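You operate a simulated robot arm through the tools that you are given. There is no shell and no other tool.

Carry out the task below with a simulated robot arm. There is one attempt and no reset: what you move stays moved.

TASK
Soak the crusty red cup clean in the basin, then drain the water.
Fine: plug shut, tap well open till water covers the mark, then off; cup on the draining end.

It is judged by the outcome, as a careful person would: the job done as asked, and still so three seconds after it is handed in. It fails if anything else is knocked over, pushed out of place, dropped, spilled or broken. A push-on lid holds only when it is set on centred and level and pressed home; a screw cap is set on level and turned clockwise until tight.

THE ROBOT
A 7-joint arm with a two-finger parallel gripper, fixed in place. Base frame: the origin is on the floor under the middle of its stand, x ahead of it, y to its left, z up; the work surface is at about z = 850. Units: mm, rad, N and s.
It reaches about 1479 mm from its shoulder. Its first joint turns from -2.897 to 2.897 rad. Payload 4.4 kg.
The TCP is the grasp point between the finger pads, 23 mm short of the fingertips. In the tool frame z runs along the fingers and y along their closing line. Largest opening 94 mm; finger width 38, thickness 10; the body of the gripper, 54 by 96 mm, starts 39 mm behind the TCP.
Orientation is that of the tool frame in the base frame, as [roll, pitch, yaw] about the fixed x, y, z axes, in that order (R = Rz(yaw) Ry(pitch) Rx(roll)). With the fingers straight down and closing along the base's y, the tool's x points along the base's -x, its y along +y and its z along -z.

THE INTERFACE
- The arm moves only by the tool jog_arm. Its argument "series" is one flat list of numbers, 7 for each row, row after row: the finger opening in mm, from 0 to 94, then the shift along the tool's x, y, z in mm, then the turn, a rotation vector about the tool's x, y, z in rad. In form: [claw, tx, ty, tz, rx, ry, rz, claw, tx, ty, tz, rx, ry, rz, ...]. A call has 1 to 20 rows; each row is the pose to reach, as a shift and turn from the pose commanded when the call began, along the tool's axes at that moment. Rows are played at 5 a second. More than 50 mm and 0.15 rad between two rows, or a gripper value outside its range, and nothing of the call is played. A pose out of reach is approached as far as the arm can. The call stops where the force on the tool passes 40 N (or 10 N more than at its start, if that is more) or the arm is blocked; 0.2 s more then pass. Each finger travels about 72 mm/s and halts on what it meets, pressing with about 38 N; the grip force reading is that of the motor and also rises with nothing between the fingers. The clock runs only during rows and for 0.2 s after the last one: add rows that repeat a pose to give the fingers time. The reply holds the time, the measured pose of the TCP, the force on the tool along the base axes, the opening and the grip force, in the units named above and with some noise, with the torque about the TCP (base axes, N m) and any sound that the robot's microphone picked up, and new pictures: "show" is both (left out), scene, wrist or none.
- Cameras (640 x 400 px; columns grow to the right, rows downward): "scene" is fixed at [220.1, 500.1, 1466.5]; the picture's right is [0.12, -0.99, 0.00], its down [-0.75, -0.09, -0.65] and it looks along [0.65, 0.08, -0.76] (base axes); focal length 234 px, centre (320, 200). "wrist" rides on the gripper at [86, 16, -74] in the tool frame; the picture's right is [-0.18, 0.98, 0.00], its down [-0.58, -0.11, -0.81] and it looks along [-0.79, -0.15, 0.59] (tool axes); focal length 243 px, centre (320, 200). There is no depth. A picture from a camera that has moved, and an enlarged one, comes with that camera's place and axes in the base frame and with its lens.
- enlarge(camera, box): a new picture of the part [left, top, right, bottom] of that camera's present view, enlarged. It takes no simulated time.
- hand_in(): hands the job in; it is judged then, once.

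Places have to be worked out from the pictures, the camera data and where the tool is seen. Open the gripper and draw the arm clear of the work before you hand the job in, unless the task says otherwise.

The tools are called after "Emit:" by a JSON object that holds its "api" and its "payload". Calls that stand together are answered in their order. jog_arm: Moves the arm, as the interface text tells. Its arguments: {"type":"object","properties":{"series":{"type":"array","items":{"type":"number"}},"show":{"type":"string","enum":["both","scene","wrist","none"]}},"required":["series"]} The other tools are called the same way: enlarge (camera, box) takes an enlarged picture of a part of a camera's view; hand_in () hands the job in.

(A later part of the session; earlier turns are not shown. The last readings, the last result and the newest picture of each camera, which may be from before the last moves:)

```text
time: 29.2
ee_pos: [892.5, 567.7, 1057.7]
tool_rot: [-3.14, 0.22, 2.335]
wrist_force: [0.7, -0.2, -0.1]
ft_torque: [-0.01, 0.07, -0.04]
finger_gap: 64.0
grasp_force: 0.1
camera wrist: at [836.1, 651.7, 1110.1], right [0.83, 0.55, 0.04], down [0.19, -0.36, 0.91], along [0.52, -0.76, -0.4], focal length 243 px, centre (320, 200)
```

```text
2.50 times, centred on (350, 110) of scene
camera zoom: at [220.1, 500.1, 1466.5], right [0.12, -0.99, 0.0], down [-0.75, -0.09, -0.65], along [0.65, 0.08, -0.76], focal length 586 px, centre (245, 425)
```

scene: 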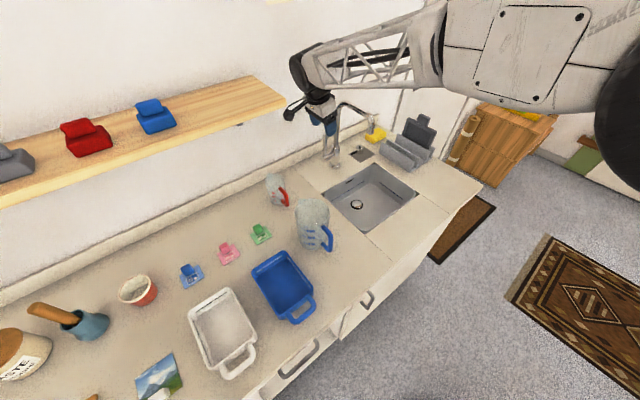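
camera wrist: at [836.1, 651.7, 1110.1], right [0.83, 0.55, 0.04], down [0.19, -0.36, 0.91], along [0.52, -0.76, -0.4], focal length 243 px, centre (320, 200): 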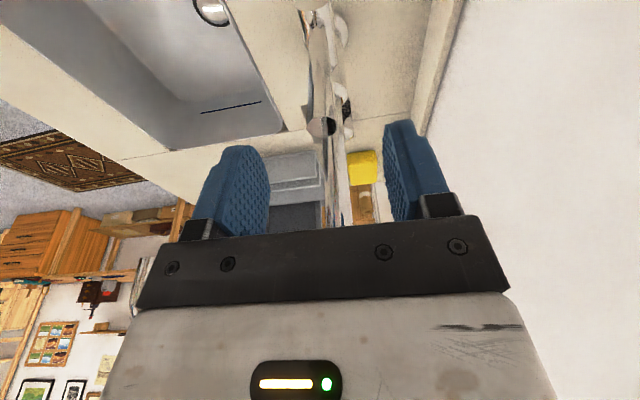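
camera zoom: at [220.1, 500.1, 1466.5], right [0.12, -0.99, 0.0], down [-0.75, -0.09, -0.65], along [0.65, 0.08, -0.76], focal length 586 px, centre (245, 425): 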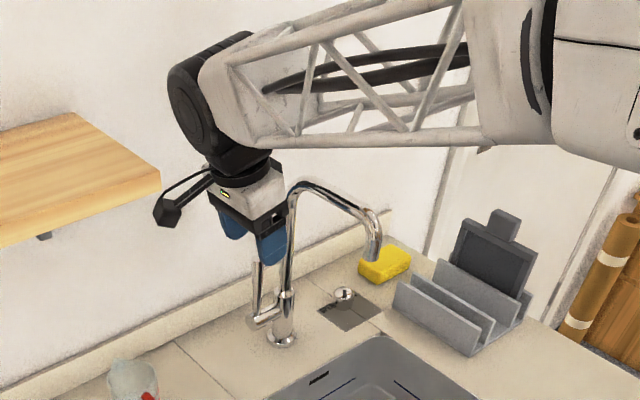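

The lever top sits between the fingers, centred within ~2 mm, and the knuckle is clear of the shelf. I'll lower straight down 72 mm so the fingers bracket the upper lever.

Emit:
{"api": "jog_arm", "payload": {"series": [64, 5, 1, 24, 0, 0, 0, 64, 10.5, 1, 48, 0, 0, 0, 64, 15.7, 1, 70, 0, 0, 0, 64, 15.7, 1, 70, 0, 0, 0]}}

Emit:
{"api": "enlarge", "payload": {"camera": "scene", "box": [270, 30, 430, 190]}}

Emit:
{"api": "enlarge", "payload": {"camera": "wrist", "box": [180, 0, 480, 220]}}

```text
time: 30.2
ee_pos: [892.1, 570.6, 982.9]
tool_rot: [-3.139, 0.22, 2.336]
wrist_force: [-0.3, 0.1, 0.6]
ft_torque: [0.01, -0.01, -0.01]
finger_gap: 63.8
grasp_force: 0.1
camera wrist: at [834.2, 653.8, 1037.3], right [0.83, 0.55, 0.04], down [0.19, -0.36, 0.91], along [0.52, -0.76, -0.4], focal length 243 px, centre (320, 200)
```

scene: 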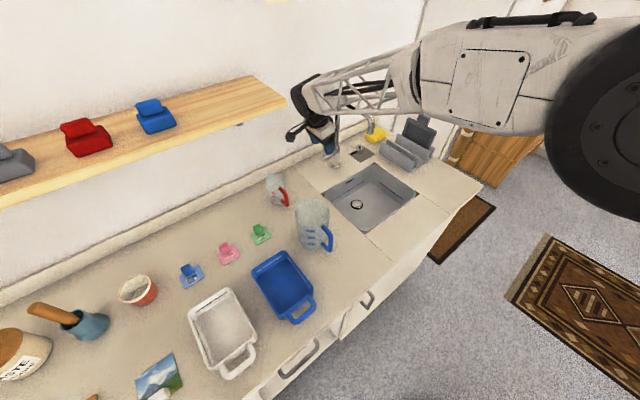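
wrist: 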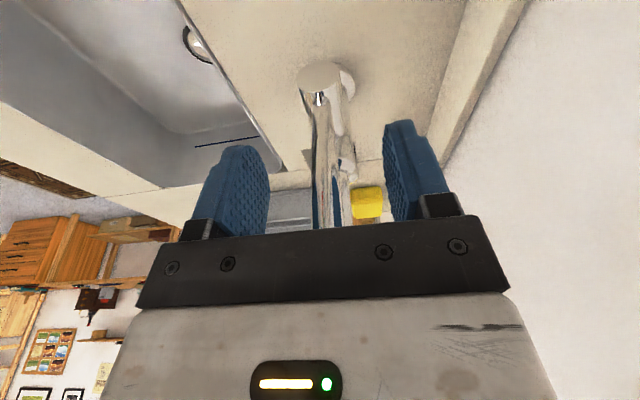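

```text
2.50 times, centred on (350, 110) of scene
camera zoom: at [220.1, 500.1, 1466.5], right [0.12, -0.99, 0.0], down [-0.75, -0.09, -0.65], along [0.65, 0.08, -0.76], focal length 586 px, centre (245, 425)
```

zoom: 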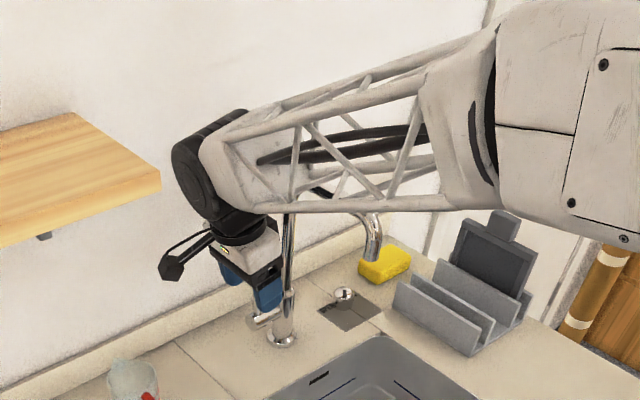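

```text
1.82 times, centred on (330, 110) of wrist
camera zoom: at [834.2, 653.8, 1037.3], right [0.83, 0.55, 0.04], down [0.19, -0.36, 0.91], along [0.52, -0.76, -0.4], focal length 441 px, centre (302, 364)
```

zoom: 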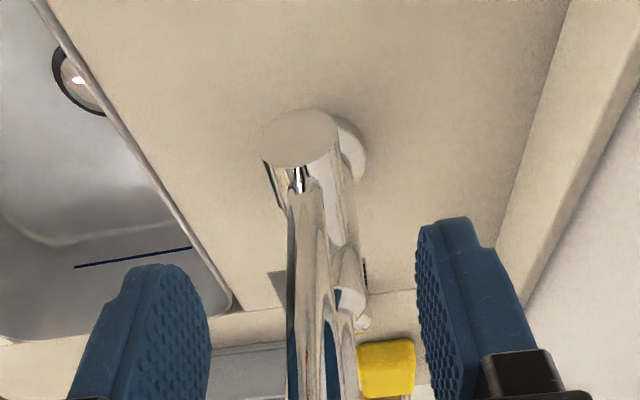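

The fingers bracket the lever. I'll pull toward the counter front with the rear finger in small steps and watch force and water.

Emit:
{"api": "jog_arm", "payload": {"series": [64, 0, -10, 0, 0, 0, 0, 64, 0, -18, 0, 0, 0, 0, 64, 0, -24, 0, 0, 0, 0, 64, 0, -30, 0, 0, 0, 0, 64, 0, -36, 0, 0, 0, 0, 64, 0, -42, 0, 0, 0, 0, 64, 0, -42, 0, 0, 0, 0]}}

Emit:
{"api": "enlarge", "payload": {"camera": "scene", "box": [270, 80, 430, 240]}}

Emit:
{"api": "enlarge", "payload": {"camera": "wrist", "box": [180, 0, 480, 220]}}

```text
time: 31.8
ee_pos: [863.2, 540.2, 983.6]
tool_rot: [-3.137, 0.219, 2.334]
wrist_force: [-0.7, -0.1, -0.1]
ft_torque: [0.02, 0.0, 0.03]
finger_gap: 64.1
grasp_force: 0.0
camera wrist: at [805.2, 623.9, 1036.7], right [0.83, 0.55, 0.04], down [0.19, -0.36, 0.91], along [0.52, -0.76, -0.4], focal length 243 px, centre (320, 200)
```

scene: 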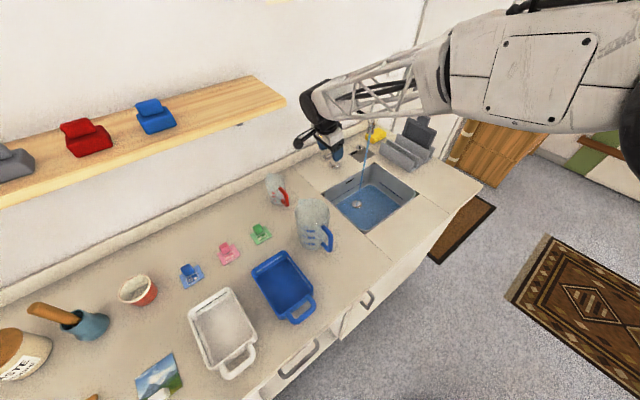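
wrist: 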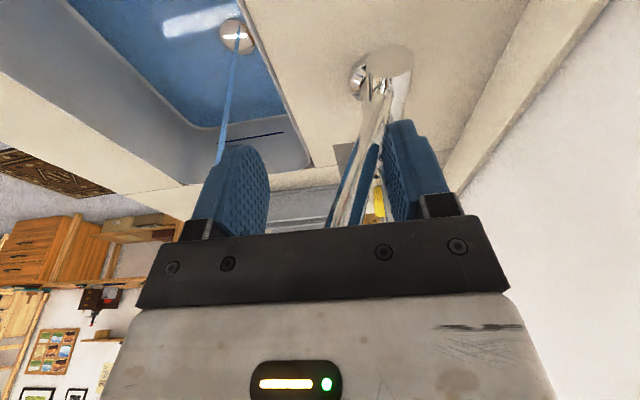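

```text
2.50 times, centred on (350, 160) of scene
camera zoom: at [220.1, 500.1, 1466.5], right [0.12, -0.99, 0.0], down [-0.75, -0.09, -0.65], along [0.65, 0.08, -0.76], focal length 586 px, centre (245, 300)
```

zoom: 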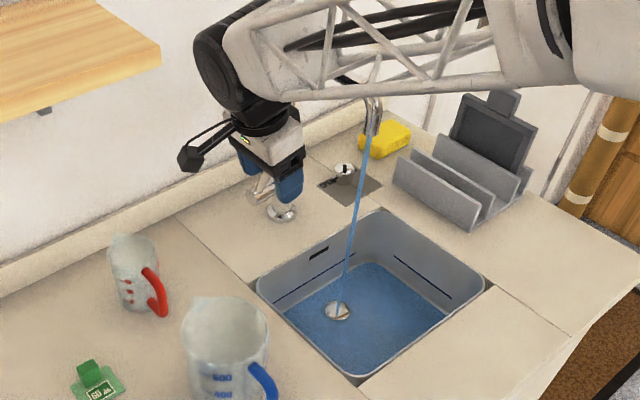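

```text
1.82 times, centred on (330, 110) of wrist
camera zoom: at [805.2, 623.9, 1036.7], right [0.83, 0.55, 0.04], down [0.19, -0.36, 0.91], along [0.52, -0.76, -0.4], focal length 441 px, centre (302, 364)
```

zoom: 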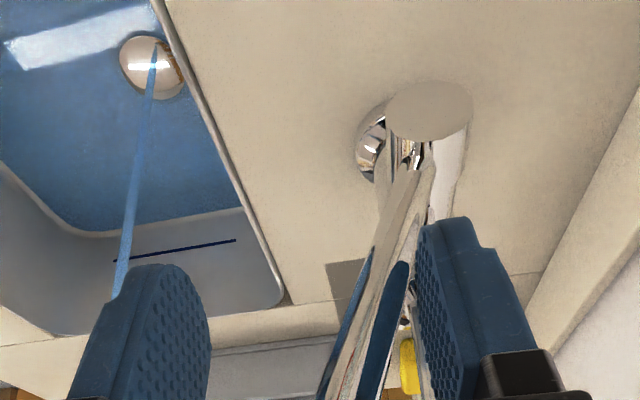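

Water is running and the basin is filling; the lever is tilted only ~20°. I'll pull it further forward to open the tap well.

Emit:
{"api": "jog_arm", "payload": {"series": [64, 1, -10, 3, 0, 0, 0, 64, 1.5, -20, 6, 0, 0, 0, 64, 2, -30, 10, 0, 0, 0]}}

Emit:
{"api": "enlarge", "payload": {"camera": "scene", "box": [270, 80, 430, 240]}}

Emit:
{"api": "enlarge", "payload": {"camera": "wrist", "box": [180, 0, 480, 220]}}

```text
time: 32.6
ee_pos: [841.6, 518.2, 973.4]
tool_rot: [-3.137, 0.221, 2.335]
wrist_force: [0.6, -0.1, 0.2]
ft_torque: [-0.04, 0.0, 0.01]
finger_gap: 64.0
grasp_force: 0.0
camera wrist: at [783.0, 602.0, 1026.6], right [0.83, 0.55, 0.04], down [0.19, -0.36, 0.91], along [0.52, -0.76, -0.4], focal length 243 px, centre (320, 200)
```

scene: 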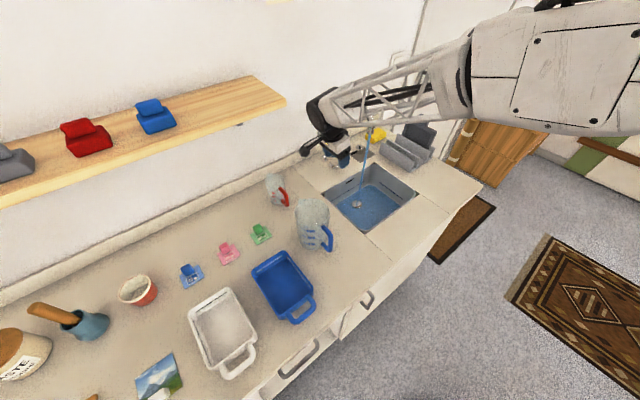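
wrist: 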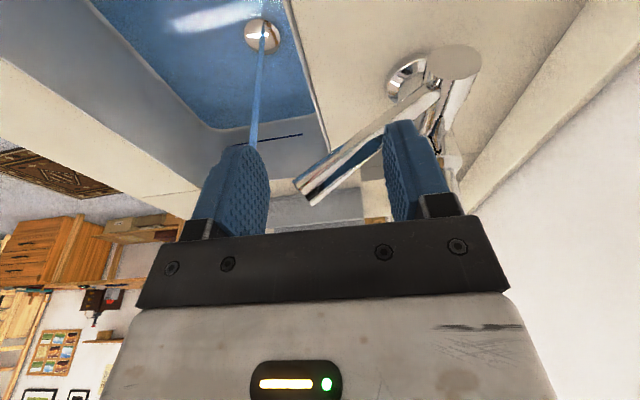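

```text
2.50 times, centred on (350, 160) of scene
camera zoom: at [220.1, 500.1, 1466.5], right [0.12, -0.99, 0.0], down [-0.75, -0.09, -0.65], along [0.65, 0.08, -0.76], focal length 586 px, centre (245, 300)
```

zoom: 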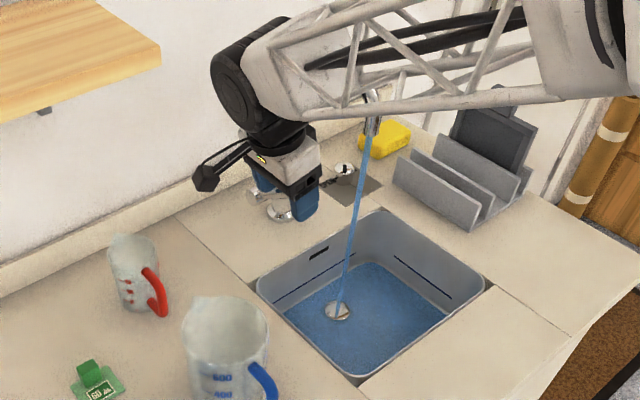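

```text
1.82 times, centred on (330, 110) of wrist
camera zoom: at [783.0, 602.0, 1026.6], right [0.83, 0.55, 0.04], down [0.19, -0.36, 0.91], along [0.52, -0.76, -0.4], focal length 441 px, centre (302, 364)
```

zoom: 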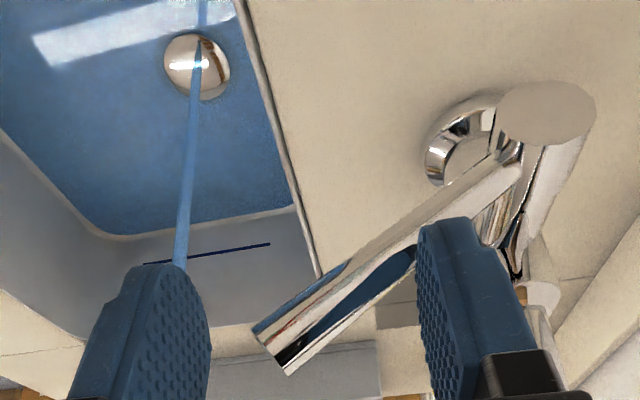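

The lever is ~50° forward and the stream is stronger; the waterline is still below the blue mark. I'll nudge a little further and let water run for a second or two.

Emit:
{"api": "jog_arm", "payload": {"series": [64, 0.5, -6, 2, 0, 0, 0, 64, 1, -12, 4, 0, 0, 0, 64, 1, -12, 4, 0, 0, 0, 64, 1, -12, 4, 0, 0, 0, 64, 1, -12, 4, 0, 0, 0]}}

Emit:
{"api": "enlarge", "payload": {"camera": "scene", "box": [320, 130, 440, 230]}}

Emit:
{"api": "enlarge", "payload": {"camera": "wrist", "box": [150, 0, 490, 220]}}

```text
time: 33.8
ee_pos: [832.9, 510.7, 968.6]
tool_rot: [-3.14, 0.219, 2.336]
wrist_force: [-0.2, 0.4, 0.2]
ft_torque: [0.0, 0.04, 0.02]
finger_gap: 64.2
grasp_force: 0.1
camera wrist: at [775.3, 593.6, 1021.9], right [0.83, 0.55, 0.04], down [0.19, -0.36, 0.91], along [0.52, -0.76, -0.4], focal length 243 px, centre (320, 200)
```

scene: 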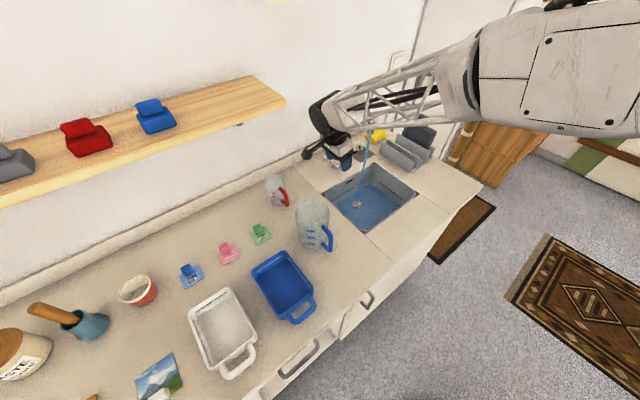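
wrist: 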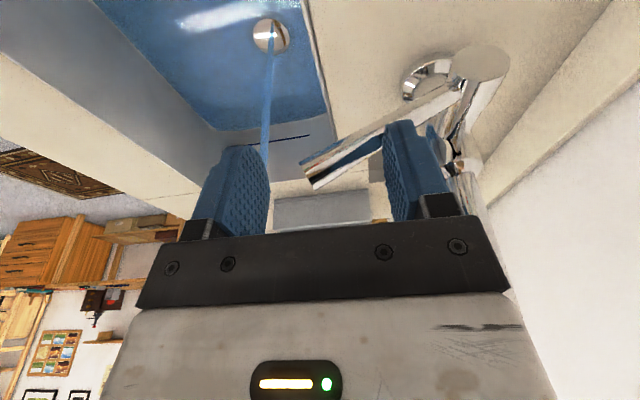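

```text
4.00 times, centred on (380, 180) of scene
camera zoom: at [220.1, 500.1, 1466.5], right [0.12, -0.99, 0.0], down [-0.75, -0.09, -0.65], along [0.65, 0.08, -0.76], focal length 938 px, centre (80, 280)
```

zoom: 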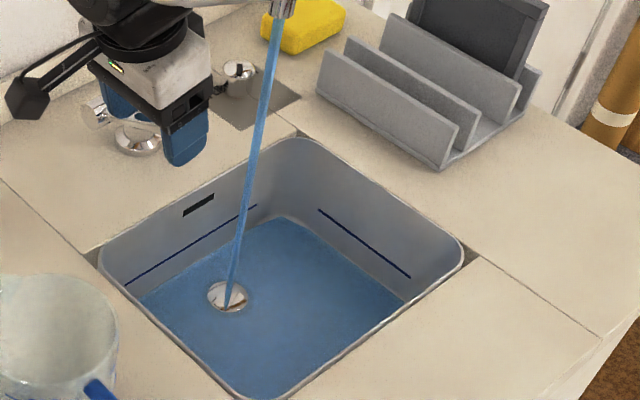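

```text
1.82 times, centred on (320, 110) of wrist
camera zoom: at [775.3, 593.6, 1021.9], right [0.83, 0.55, 0.04], down [0.19, -0.36, 0.91], along [0.52, -0.76, -0.4], focal length 441 px, centre (320, 364)
```

zoom: 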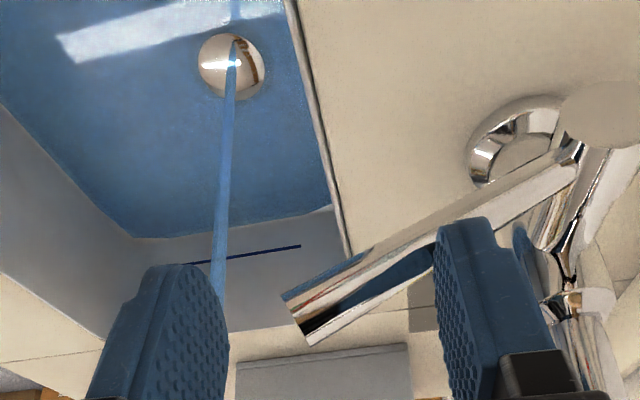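

The lever is now ~58° open with a strong stream; water is still a little under the blue marks. I'll wait 2 more seconds.

Emit:
{"api": "jog_arm", "payload": {"series": [64, 0, 0, 0, 0, 0, 0, 64, 0, 0, 0, 0, 0, 0, 64, 0, 0, 0, 0, 0, 0, 64, 0, 0, 0, 0, 0, 0, 64, 0, 0, 0, 0, 0, 0, 64, 0, 0, 0, 0, 0, 0, 64, 0, 0, 0, 0, 0, 0, 64, 0, 0, 0, 0, 0, 0, 64, 0, 0, 0, 0, 0, 0], "show": "none"}}

Emit:
{"api": "enlarge", "payload": {"camera": "scene", "box": [320, 130, 440, 230]}}

Emit:
{"api": "enlarge", "payload": {"camera": "wrist", "box": [150, 0, 490, 220]}}

```text
time: 35.8
ee_pos: [832.6, 510.1, 969.2]
tool_rot: [-3.137, 0.219, 2.335]
wrist_force: [0.3, 0.0, 0.6]
ft_torque: [-0.03, -0.03, 0.0]
finger_gap: 63.9
grasp_force: 0.1
```

```text
4.00 times, centred on (380, 180) of scene
camera zoom: at [220.1, 500.1, 1466.5], right [0.12, -0.99, 0.0], down [-0.75, -0.09, -0.65], along [0.65, 0.08, -0.76], focal length 938 px, centre (80, 280)
```

zoom: 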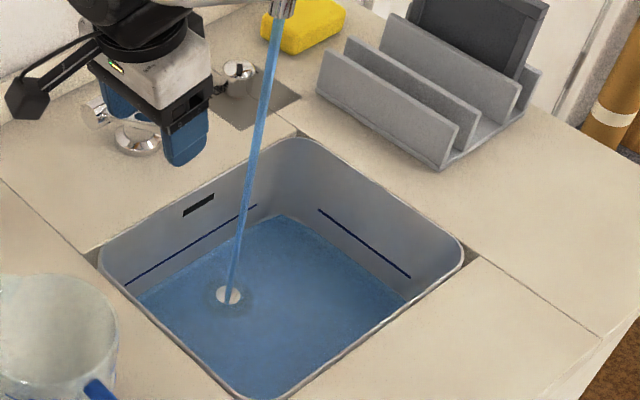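

```text
1.82 times, centred on (320, 110) of wrist
camera zoom: at [775.3, 593.7, 1021.9], right [0.83, 0.55, 0.04], down [0.19, -0.36, 0.91], along [0.52, -0.76, -0.4], focal length 441 px, centre (320, 364)
```

zoom: 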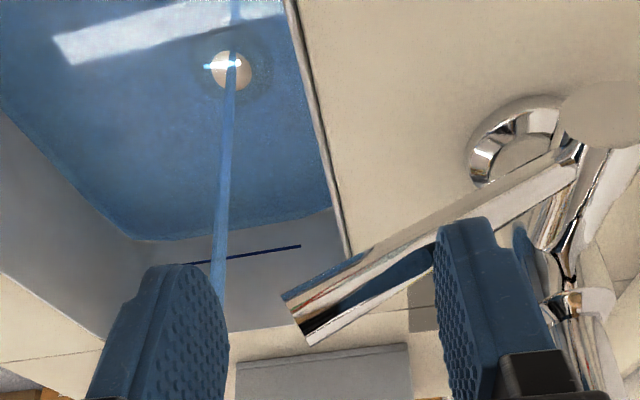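

The level is rising slowly (the plug dome is going under). I'll keep waiting with the lever held open.

Emit:
{"api": "jog_arm", "payload": {"series": [64, 0, 0, 0, 0, 0, 0, 64, 0, 0, 0, 0, 0, 0, 64, 0, 0, 0, 0, 0, 0, 64, 0, 0, 0, 0, 0, 0, 64, 0, 0, 0, 0, 0, 0, 64, 0, 0, 0, 0, 0, 0, 64, 0, 0, 0, 0, 0, 0, 64, 0, 0, 0, 0, 0, 0, 64, 0, 0, 0, 0, 0, 0, 64, 0, 0, 0, 0, 0, 0, 64, 0, 0, 0, 0, 0, 0, 64, 0, 0, 0, 0, 0, 0, 64, 0, 0, 0, 0, 0, 0, 64, 0, 0, 0, 0, 0, 0, 64, 0, 0, 0, 0, 0, 0, 64, 0, 0, 0, 0, 0, 0, 64, 0, 0, 0, 0, 0, 0, 64, 0, 0, 0, 0, 0, 0, 64, 0, 0, 0, 0, 0, 0, 64, 0, 0, 0, 0, 0, 0], "show": "none"}}

Emit:
{"api": "enlarge", "payload": {"camera": "scene", "box": [320, 130, 440, 230]}}

Emit:
{"api": "enlarge", "payload": {"camera": "wrist", "box": [150, 0, 490, 220]}}

```text
time: 40.0
ee_pos: [831.7, 510.5, 967.9]
tool_rot: [-3.139, 0.22, 2.335]
wrist_force: [-0.4, -0.1, -0.2]
ft_torque: [-0.01, 0.01, 0.0]
finger_gap: 63.9
grasp_force: 0.1
```

```text
4.00 times, centred on (380, 180) of scene
camera zoom: at [220.1, 500.1, 1466.5], right [0.12, -0.99, 0.0], down [-0.75, -0.09, -0.65], along [0.65, 0.08, -0.76], focal length 938 px, centre (80, 280)
```

zoom: 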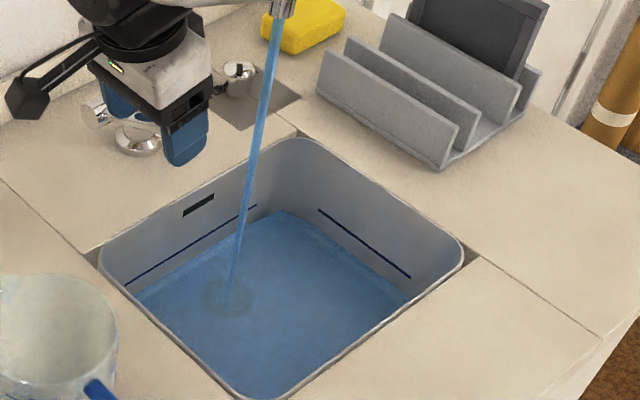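

```text
1.82 times, centred on (320, 110) of wrist
camera zoom: at [775.3, 593.7, 1021.9], right [0.83, 0.55, 0.04], down [0.19, -0.36, 0.91], along [0.52, -0.76, -0.4], focal length 441 px, centre (320, 364)
```

zoom: 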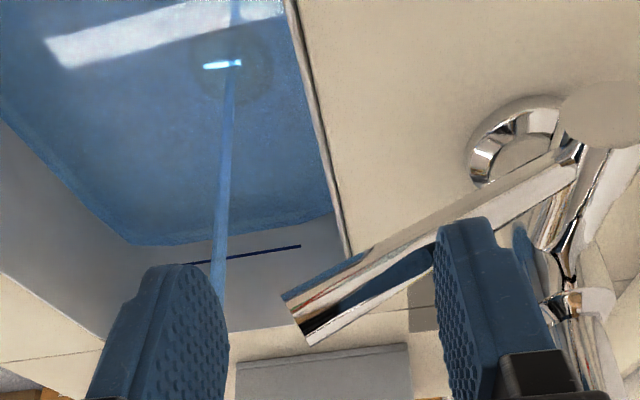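

The level is creeping up toward the marks, perhaps 20 s more. I'll try opening the lever slightly further while waiting, watching for the stop.

Emit:
{"api": "jog_arm", "payload": {"series": [64, 0.3, -4, 1, 0, 0, 0, 64, 0.6, -8, 3, 0, 0, 0, 64, 0.6, -8, 3, 0, 0, 0, 64, 0.6, -8, 3, 0, 0, 0, 64, 0.6, -8, 3, 0, 0, 0, 64, 0.6, -8, 3, 0, 0, 0, 64, 0.6, -8, 3, 0, 0, 0, 64, 0.6, -8, 3, 0, 0, 0, 64, 0.6, -8, 3, 0, 0, 0, 64, 0.6, -8, 3, 0, 0, 0, 64, 0.6, -8, 3, 0, 0, 0, 64, 0.6, -8, 3, 0, 0, 0, 64, 0.6, -8, 3, 0, 0, 0, 64, 0.6, -8, 3, 0, 0, 0, 64, 0.6, -8, 3, 0, 0, 0], "show": "none"}}

Emit:
{"api": "enlarge", "payload": {"camera": "scene", "box": [320, 130, 440, 230]}}

Emit:
{"api": "enlarge", "payload": {"camera": "wrist", "box": [150, 0, 490, 220]}}

```text
time: 43.2
ee_pos: [827.0, 505.1, 965.5]
tool_rot: [-3.139, 0.219, 2.334]
wrist_force: [0.4, -0.5, -0.7]
ft_torque: [-0.01, 0.02, -0.01]
finger_gap: 64.1
grasp_force: 0.0
```

```text
4.00 times, centred on (380, 180) of scene
camera zoom: at [220.1, 500.1, 1466.5], right [0.12, -0.99, 0.0], down [-0.75, -0.09, -0.65], along [0.65, 0.08, -0.76], focal length 938 px, centre (80, 280)
```

zoom: 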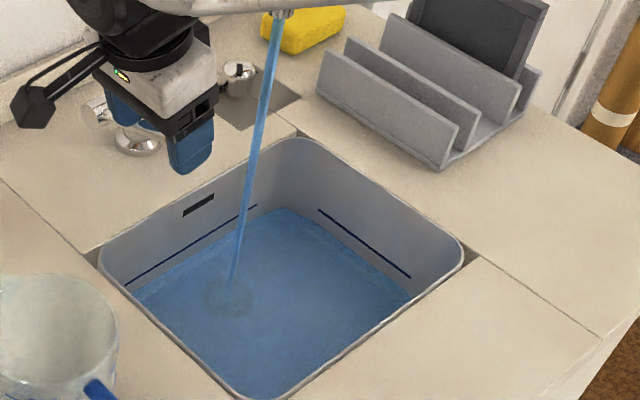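

```text
1.82 times, centred on (320, 110) of wrist
camera zoom: at [769.4, 588.8, 1018.7], right [0.83, 0.55, 0.04], down [0.19, -0.36, 0.91], along [0.52, -0.76, -0.4], focal length 441 px, centre (320, 364)
```

zoom: 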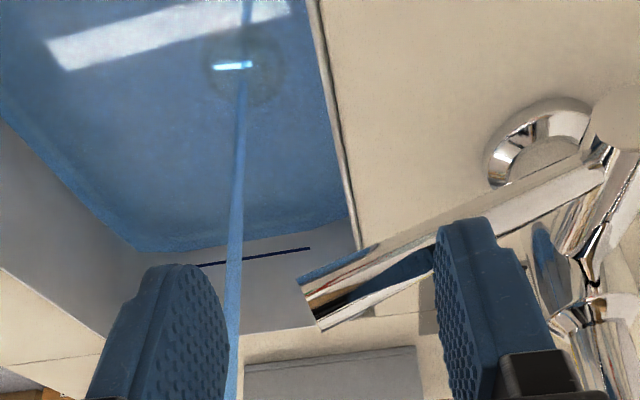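

No stop yet but the tap is well open. I'll keep waiting for the level to reach the marks.

Emit:
{"api": "jog_arm", "payload": {"series": [64, 0, 0, 0, 0, 0, 0, 64, 0, 0, 0, 0, 0, 0, 64, 0, 0, 0, 0, 0, 0, 64, 0, 0, 0, 0, 0, 0, 64, 0, 0, 0, 0, 0, 0, 64, 0, 0, 0, 0, 0, 0, 64, 0, 0, 0, 0, 0, 0, 64, 0, 0, 0, 0, 0, 0, 64, 0, 0, 0, 0, 0, 0, 64, 0, 0, 0, 0, 0, 0, 64, 0, 0, 0, 0, 0, 0, 64, 0, 0, 0, 0, 0, 0, 64, 0, 0, 0, 0, 0, 0, 64, 0, 0, 0, 0, 0, 0, 64, 0, 0, 0, 0, 0, 0, 64, 0, 0, 0, 0, 0, 0, 64, 0, 0, 0, 0, 0, 0, 64, 0, 0, 0, 0, 0, 0, 64, 0, 0, 0, 0, 0, 0, 64, 0, 0, 0, 0, 0, 0], "show": "none"}}

Emit:
{"api": "enlarge", "payload": {"camera": "scene", "box": [320, 160, 440, 230]}}

Emit:
{"api": "enlarge", "payload": {"camera": "wrist", "box": [150, 0, 490, 220]}}

```text
time: 47.4
ee_pos: [826.2, 504.6, 965.0]
tool_rot: [-3.139, 0.22, 2.336]
wrist_force: [0.6, -0.5, 0.0]
ft_torque: [0.03, 0.02, 0.0]
finger_gap: 63.9
grasp_force: 0.1
```

```text
5.33 times, centred on (380, 195) of scene
camera zoom: at [220.1, 500.1, 1466.5], right [0.12, -0.99, 0.0], down [-0.75, -0.09, -0.65], along [0.65, 0.08, -0.76], focal length 1250 px, centre (0, 227)
```

zoom: 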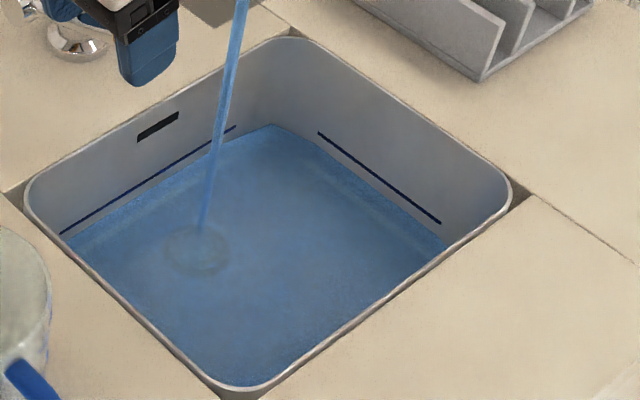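

```text
1.82 times, centred on (320, 110) of wrist
camera zoom: at [769.4, 588.8, 1018.7], right [0.83, 0.55, 0.04], down [0.19, -0.36, 0.91], along [0.52, -0.76, -0.4], focal length 441 px, centre (320, 364)
```

zoom: 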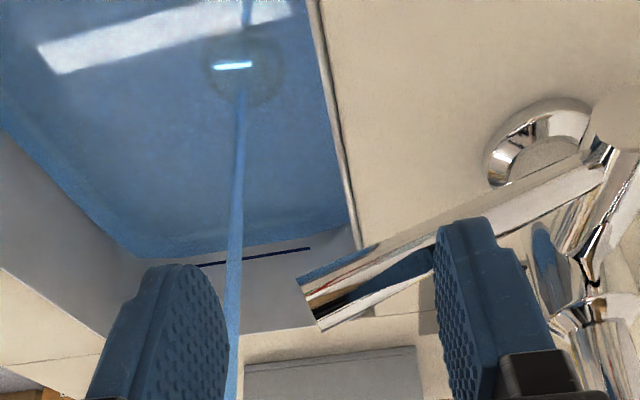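

About 10 s more to cover the mark. I'll wait another 8 s, checking between.

Emit:
{"api": "jog_arm", "payload": {"series": [64, 0, 0, 0, 0, 0, 0, 64, 0, 0, 0, 0, 0, 0, 64, 0, 0, 0, 0, 0, 0, 64, 0, 0, 0, 0, 0, 0, 64, 0, 0, 0, 0, 0, 0, 64, 0, 0, 0, 0, 0, 0, 64, 0, 0, 0, 0, 0, 0, 64, 0, 0, 0, 0, 0, 0, 64, 0, 0, 0, 0, 0, 0, 64, 0, 0, 0, 0, 0, 0, 64, 0, 0, 0, 0, 0, 0, 64, 0, 0, 0, 0, 0, 0, 64, 0, 0, 0, 0, 0, 0, 64, 0, 0, 0, 0, 0, 0, 64, 0, 0, 0, 0, 0, 0, 64, 0, 0, 0, 0, 0, 0, 64, 0, 0, 0, 0, 0, 0, 64, 0, 0, 0, 0, 0, 0, 64, 0, 0, 0, 0, 0, 0, 64, 0, 0, 0, 0, 0, 0], "show": "none"}}

Emit:
{"api": "jog_arm", "payload": {"series": [64, 0, 0, 0, 0, 0, 0, 64, 0, 0, 0, 0, 0, 0, 64, 0, 0, 0, 0, 0, 0, 64, 0, 0, 0, 0, 0, 0, 64, 0, 0, 0, 0, 0, 0, 64, 0, 0, 0, 0, 0, 0, 64, 0, 0, 0, 0, 0, 0, 64, 0, 0, 0, 0, 0, 0, 64, 0, 0, 0, 0, 0, 0, 64, 0, 0, 0, 0, 0, 0, 64, 0, 0, 0, 0, 0, 0, 64, 0, 0, 0, 0, 0, 0], "show": "none"}}

Emit:
{"api": "enlarge", "payload": {"camera": "scene", "box": [320, 160, 440, 230]}}

Emit:
{"api": "enlarge", "payload": {"camera": "wrist", "box": [150, 0, 490, 220]}}

```text
time: 51.6
ee_pos: [826.7, 505.7, 965.6]
tool_rot: [-3.139, 0.22, 2.334]
wrist_force: [0.4, -0.8, -0.2]
ft_torque: [0.01, 0.0, 0.0]
finger_gap: 64.1
grasp_force: 0.2
```

```text
time: 54.2
ee_pos: [826.3, 505.2, 965.9]
tool_rot: [-3.14, 0.22, 2.336]
wrist_force: [0.2, 0.1, -0.3]
ft_torque: [0.0, 0.02, 0.01]
finger_gap: 64.0
grasp_force: 0.0
```

```text
5.33 times, centred on (380, 195) of scene
camera zoom: at [220.1, 500.1, 1466.5], right [0.12, -0.99, 0.0], down [-0.75, -0.09, -0.65], along [0.65, 0.08, -0.76], focal length 1250 px, centre (0, 227)
```

zoom: 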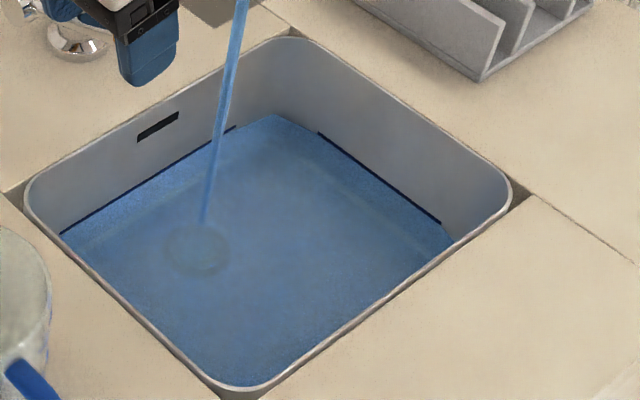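

```text
1.82 times, centred on (320, 110) of wrist
camera zoom: at [769.4, 588.8, 1018.7], right [0.83, 0.55, 0.04], down [0.19, -0.36, 0.91], along [0.52, -0.76, -0.4], focal length 441 px, centre (320, 364)
```

zoom: 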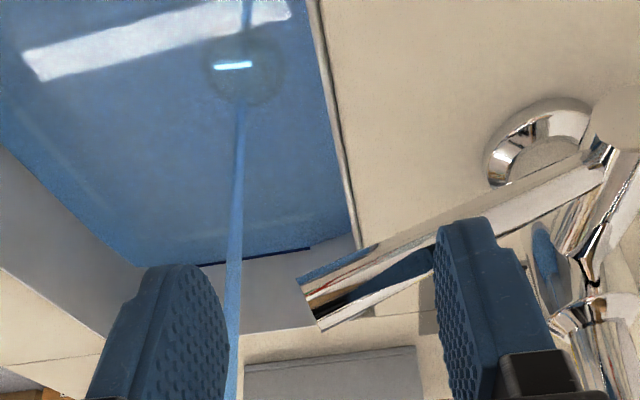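

Water has just reached the mark's lower edge. I'll give it 4 more seconds to cover it properly.

Emit:
{"api": "jog_arm", "payload": {"series": [64, 0, 0, 0, 0, 0, 0, 64, 0, 0, 0, 0, 0, 0, 64, 0, 0, 0, 0, 0, 0, 64, 0, 0, 0, 0, 0, 0, 64, 0, 0, 0, 0, 0, 0, 64, 0, 0, 0, 0, 0, 0, 64, 0, 0, 0, 0, 0, 0, 64, 0, 0, 0, 0, 0, 0, 64, 0, 0, 0, 0, 0, 0, 64, 0, 0, 0, 0, 0, 0, 64, 0, 0, 0, 0, 0, 0, 64, 0, 0, 0, 0, 0, 0, 64, 0, 0, 0, 0, 0, 0, 64, 0, 0, 0, 0, 0, 0, 64, 0, 0, 0, 0, 0, 0, 64, 0, 0, 0, 0, 0, 0, 64, 0, 0, 0, 0, 0, 0, 64, 0, 0, 0, 0, 0, 0, 64, 0, 0, 0, 0, 0, 0], "show": "none"}}

Emit:
{"api": "enlarge", "payload": {"camera": "scene", "box": [320, 160, 440, 230]}}

Emit:
{"api": "enlarge", "payload": {"camera": "wrist", "box": [150, 0, 490, 220]}}

```text
time: 58.2
ee_pos: [827.2, 506.5, 964.7]
tool_rot: [-3.14, 0.22, 2.337]
wrist_force: [0.7, 0.5, 0.6]
ft_torque: [-0.02, 0.01, 0.0]
finger_gap: 64.2
grasp_force: 0.1
```

```text
5.33 times, centred on (380, 195) of scene
camera zoom: at [220.1, 500.1, 1466.5], right [0.12, -0.99, 0.0], down [-0.75, -0.09, -0.65], along [0.65, 0.08, -0.76], focal length 1250 px, centre (0, 227)
```

zoom: 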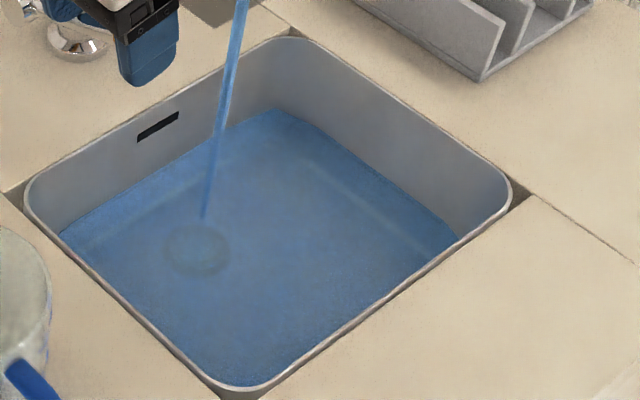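

```text
1.82 times, centred on (320, 110) of wrist
camera zoom: at [769.4, 588.8, 1018.7], right [0.83, 0.55, 0.04], down [0.19, -0.36, 0.91], along [0.52, -0.76, -0.4], focal length 441 px, centre (320, 364)
```

zoom: 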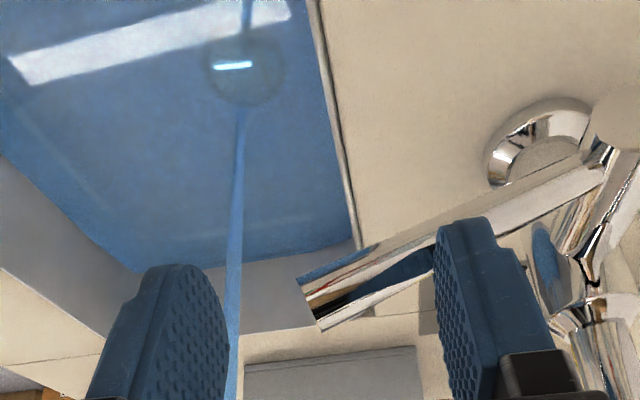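

The marks are fully covered. I'll push the lever back upright with the front finger, rising as it straightens, then close the fingers on it to bring it vertical (off).

Emit:
{"api": "jog_arm", "payload": {"series": [64, -2, 15, -8, 0, 0, 0, 64, -4, 30, -16, 0, 0, 0, 64, -5, 45, -23, 0, 0, 0, 64, -5, 60, -23, 0, 0, 0, 64, -5, 75, -23, 0, 0, 0, 60, -5, 85, -23, 0, 0, 0, 50, -5, 92, -23, 0, 0, 0, 40, -5, 93, -23, 0, 0, 0, 30, -5, 93, -23, 0, 0, 0, 22, -5, 93, -23, 0, 0, 0, 22, -5, 93, -23, 0, 0, 0]}}

Emit:
{"api": "enlarge", "payload": {"camera": "scene", "box": [270, 80, 430, 240]}}

Emit:
{"api": "enlarge", "payload": {"camera": "wrist", "box": [150, 0, 490, 220]}}

```text
time: 60.6
ee_pos: [892.5, 569.9, 988.4]
tool_rot: [-3.138, 0.219, 2.334]
wrist_force: [0.6, 0.4, -0.2]
ft_torque: [-0.02, 0.04, -0.02]
finger_gap: 22.2
grasp_force: 0.0
camera wrist: at [835.2, 653.1, 1042.0], right [0.83, 0.55, 0.04], down [0.19, -0.36, 0.91], along [0.52, -0.76, -0.4], focal length 243 px, centre (320, 200)
```

scene: 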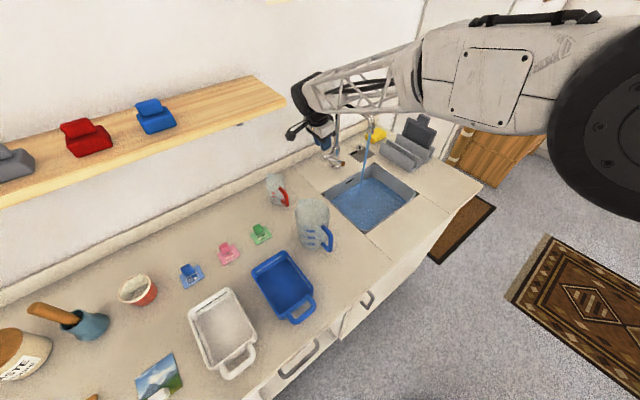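
wrist: 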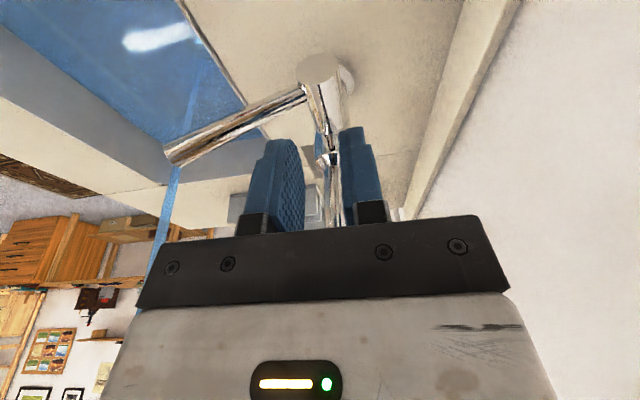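

```text
2.50 times, centred on (350, 160) of scene
camera zoom: at [220.1, 500.1, 1466.5], right [0.12, -0.99, 0.0], down [-0.75, -0.09, -0.65], along [0.65, 0.08, -0.76], focal length 586 px, centre (245, 300)
```

zoom: 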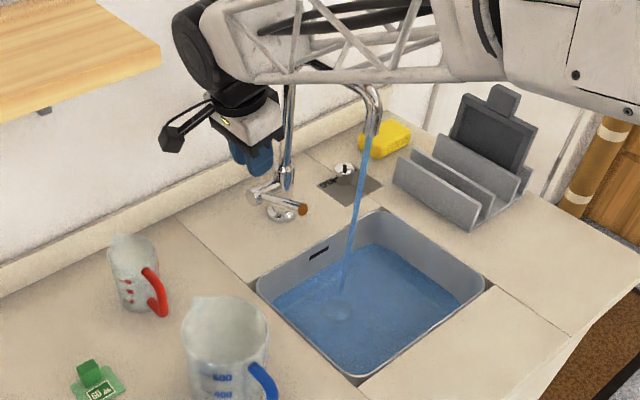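

```text
1.82 times, centred on (320, 110) of wrist
camera zoom: at [835.2, 653.1, 1042.0], right [0.83, 0.55, 0.04], down [0.19, -0.36, 0.91], along [0.52, -0.76, -0.4], focal length 441 px, centre (320, 364)
```

zoom: 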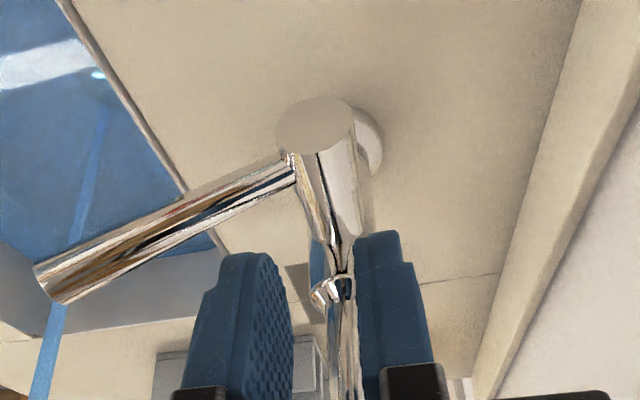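

I rose too fast and the lever slipped under the finger, so it's still ~60° open. I'll open, lift, move forward over it, drop the front finger just ahead of its tip, and push it back following its arc.

Emit:
{"api": "jog_arm", "payload": {"series": [74, -4.3, 0, -19.1, 0, 0, 0, 74, -4.3, 0, -19.1, 0, 0, 0, 74, -4.3, -25, -19.1, 0, 0, 0, 74, -4.3, -50, -19.1, 0, 0, 0, 74, -4.3, -74, -19.1, 0, 0, 0, 74, 0, -74, 0, 0, 0, 0, 74, 4.6, -74, 20.5, 0, 0, 0, 74, 4.6, -62, 20.5, 0, 0, 0, 74, 4.4, -50, 19.5, 0, 0, 0, 74, 3.5, -40, 15.6, 0, 0, 0, 74, 2, -30, 8.8, 0, 0, 0, 74, 0.7, -20, 2.9, 0, 0, 0, 74, 0, -8, 0, 0, 0, 0, 74, -0.4, 2, -2, 0, 0, 0, 50, -0.4, 2, -2, 0, 0, 0, 30, -0.4, 2, -2, 0, 0, 0, 15, -0.4, 2, -2, 0, 0, 0, 15, -0.4, 2, -2, 0, 0, 0]}}

Emit:
{"api": "enlarge", "payload": {"camera": "scene", "box": [270, 80, 430, 240]}}

Emit:
{"api": "enlarge", "payload": {"camera": "wrist", "box": [150, 0, 490, 220]}}

```text
time: 62.5
ee_pos: [851.2, 529.8, 968.8]
tool_rot: [-3.133, 0.22, 2.334]
wrist_force: [-29.4, -23.7, 12.8]
ft_torque: [-0.92, 0.88, -0.61]
finger_gap: 90.5
grasp_force: 18.5
stopped in row 9: the force on the tool passed its limit at 48 N (the readings are from after the stop); the commanded pose is now the measured one
camera wrist: at [794.3, 612.5, 1022.3], right [0.84, 0.55, 0.03], down [0.2, -0.35, 0.91], along [0.51, -0.76, -0.4], focal length 243 px, centre (320, 200)
```

scene: 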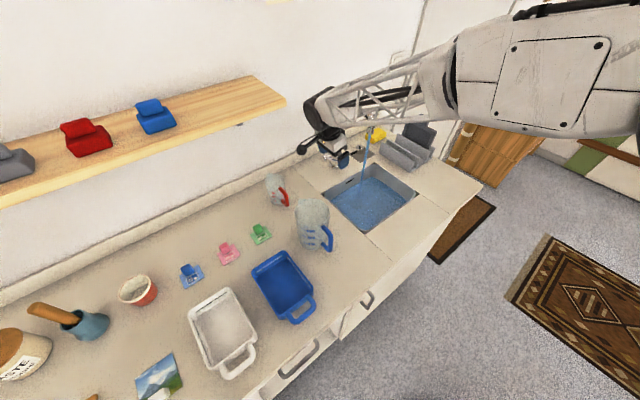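
wrist: 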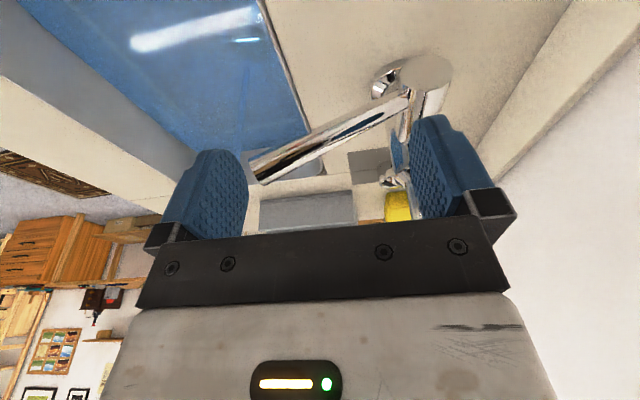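

```text
2.50 times, centred on (350, 160) of scene
camera zoom: at [220.1, 500.1, 1466.5], right [0.12, -0.99, 0.0], down [-0.75, -0.09, -0.65], along [0.65, 0.08, -0.76], focal length 586 px, centre (245, 300)
```

zoom: 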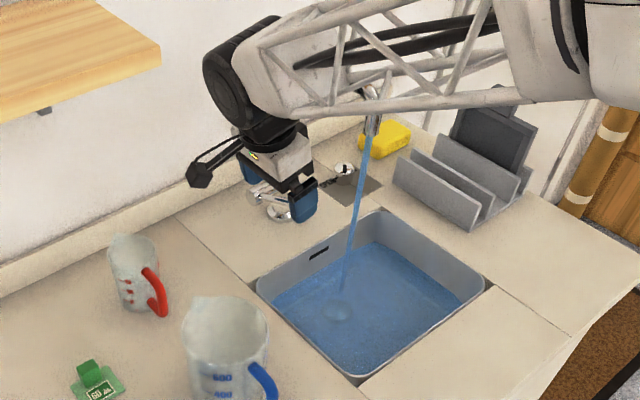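

```text
1.82 times, centred on (320, 110) of wrist
camera zoom: at [794.3, 612.5, 1022.3], right [0.84, 0.55, 0.03], down [0.2, -0.35, 0.91], along [0.51, -0.76, -0.4], focal length 441 px, centre (320, 364)
```

zoom: 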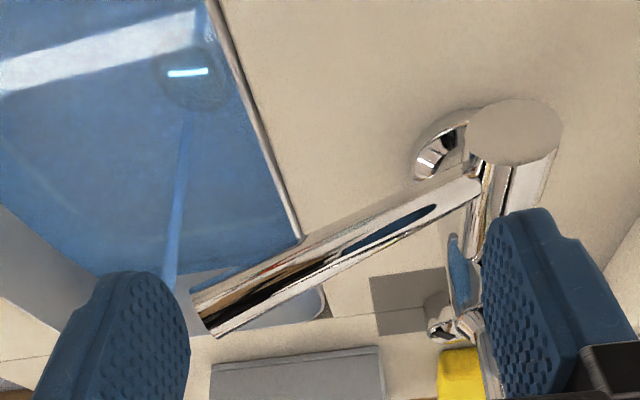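

The horizontal push jammed against friction at the steep lever angle (force trip). I'll back off, tilt the hand ~30° so the front finger's face pushes up-and-back under the lever's end, and check before lifting it along its arc.

Emit:
{"api": "jog_arm", "payload": {"series": [94, 0, -12, 0, 0, 0, 0, 94, 0, -25, 0, 0, 0, 0, 94, 0, -24, 0, -0.13, 0, 0, 94, 0, -23, 0, -0.26, 0, 0, 94, 0.2, -22, 1, -0.38, 0, 0, 94, 0.4, -20.6, 2, -0.5, 0, 0, 94, 0.4, -20.6, 2, -0.5, 0, 0]}}

Emit:
{"api": "enlarge", "payload": {"camera": "scene", "box": [290, 100, 410, 220]}}

Emit:
{"api": "enlarge", "payload": {"camera": "wrist", "box": [150, 0, 490, 220]}}

```text
time: 64.1
ee_pos: [836.5, 515.7, 967.8]
tool_rot: [2.647, 0.22, 2.335]
wrist_force: [-0.3, 0.8, 0.7]
ft_torque: [0.01, 0.01, -0.03]
finger_gap: 94.1
grasp_force: 0.1
camera wrist: at [753.0, 572.7, 1019.1], right [0.68, 0.54, 0.49], down [-0.05, -0.64, 0.77], along [0.73, -0.55, -0.4], focal length 243 px, centre (320, 200)
```

scene: 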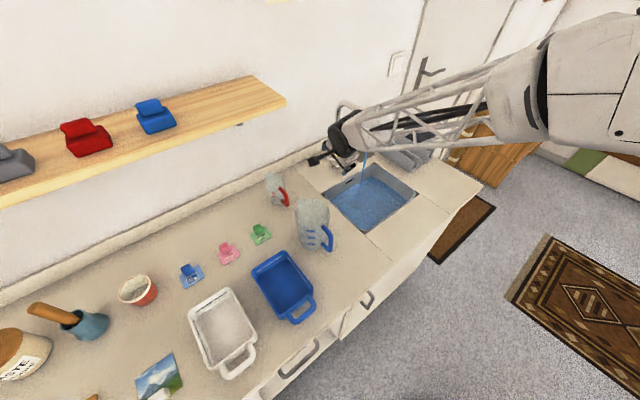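
wrist: 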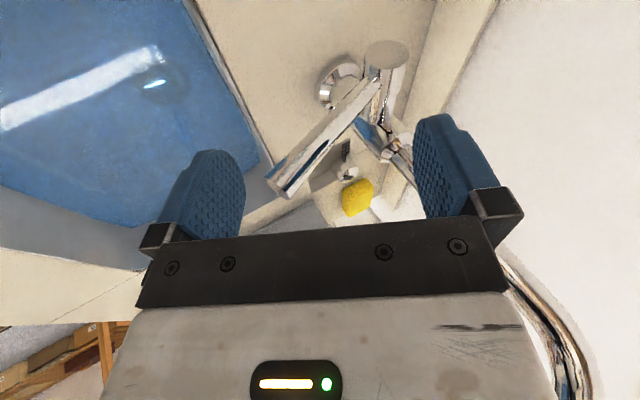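

```text
3.33 times, centred on (350, 160) of scene
camera zoom: at [220.1, 500.1, 1466.5], right [0.12, -0.99, 0.0], down [-0.75, -0.09, -0.65], along [0.65, 0.08, -0.76], focal length 782 px, centre (220, 333)
```

zoom: 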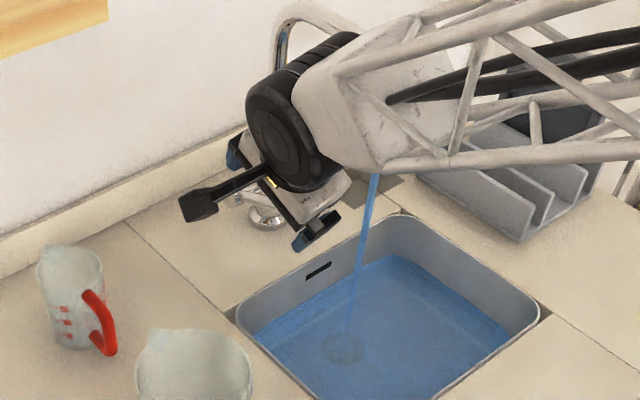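

```text
1.82 times, centred on (320, 110) of wrist
camera zoom: at [753.0, 572.7, 1019.1], right [0.68, 0.54, 0.49], down [-0.05, -0.64, 0.77], along [0.73, -0.55, -0.4], focal length 441 px, centre (320, 364)
```

zoom: 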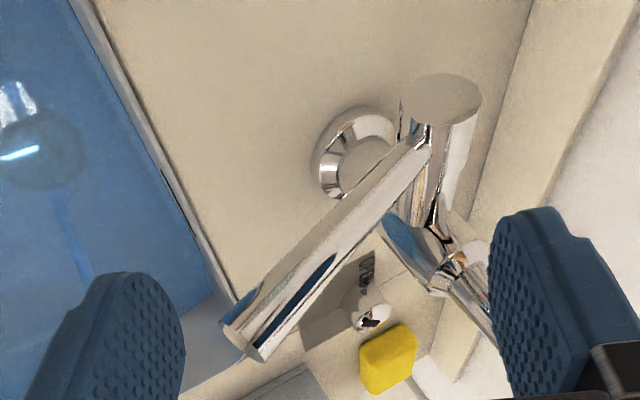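

The lever end now sits in front of the tilted front finger. I'll push it up and back along its arc toward vertical.

Emit:
{"api": "jog_arm", "payload": {"series": [94, 2, 10, 0, 0, 0, 0, 94, 3.1, 19.5, 0.2, 0, 0, 0, 94, 1.3, 27, -5, 0, 0, 0, 94, -0.5, 34, -10.1, 0, 0, 0, 94, -2.1, 42, -14, 0, 0, 0, 94, -3.7, 50.1, -17.8, 0, 0, 0, 94, -5.8, 62.7, -21.8, 0, 0, 0, 94, -7.7, 76.4, -23.7, 0, 0, 0, 94, -7.7, 86.9, -18, 0, 0, 0, 94, -7.7, 97.5, -12.2, 0, 0, 0]}}

Emit:
{"api": "enlarge", "payload": {"camera": "scene", "box": [290, 100, 410, 220]}}

Emit:
{"api": "enlarge", "payload": {"camera": "wrist", "box": [150, 0, 490, 220]}}

```text
time: 66.3
ee_pos: [892.7, 575.5, 1023.0]
tool_rot: [2.649, 0.218, 2.335]
wrist_force: [0.0, 0.1, -0.3]
ft_torque: [0.0, -0.01, 0.03]
finger_gap: 94.0
grasp_force: 0.1
camera wrist: at [807.6, 632.4, 1076.3], right [0.68, 0.54, 0.49], down [-0.05, -0.64, 0.77], along [0.73, -0.55, -0.4], focal length 243 px, centre (320, 200)
```

scene: 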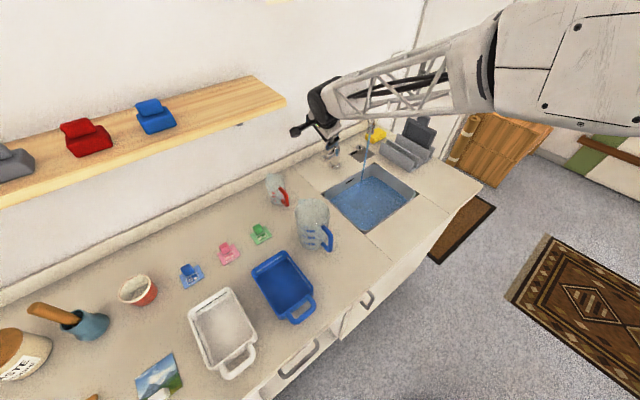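
wrist: 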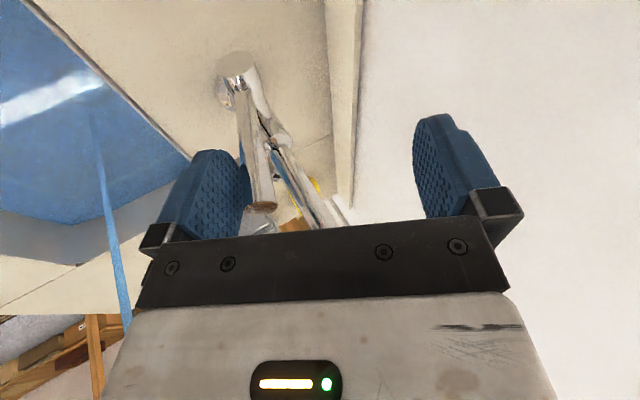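

```text
3.33 times, centred on (350, 160) of scene
camera zoom: at [220.1, 500.1, 1466.5], right [0.12, -0.99, 0.0], down [-0.75, -0.09, -0.65], along [0.65, 0.08, -0.76], focal length 782 px, centre (220, 333)
```

zoom: 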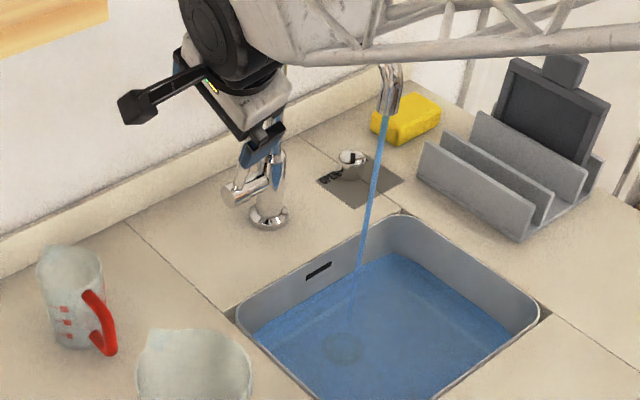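

```text
1.82 times, centred on (320, 110) of wrist
camera zoom: at [807.6, 632.4, 1076.3], right [0.68, 0.54, 0.49], down [-0.05, -0.64, 0.77], along [0.73, -0.55, -0.4], focal length 441 px, centre (320, 364)
```

zoom: 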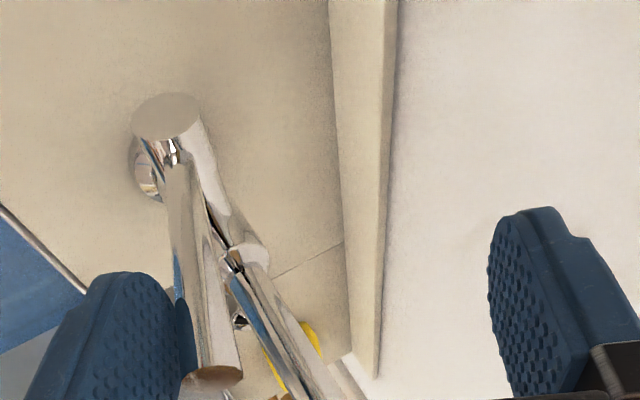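

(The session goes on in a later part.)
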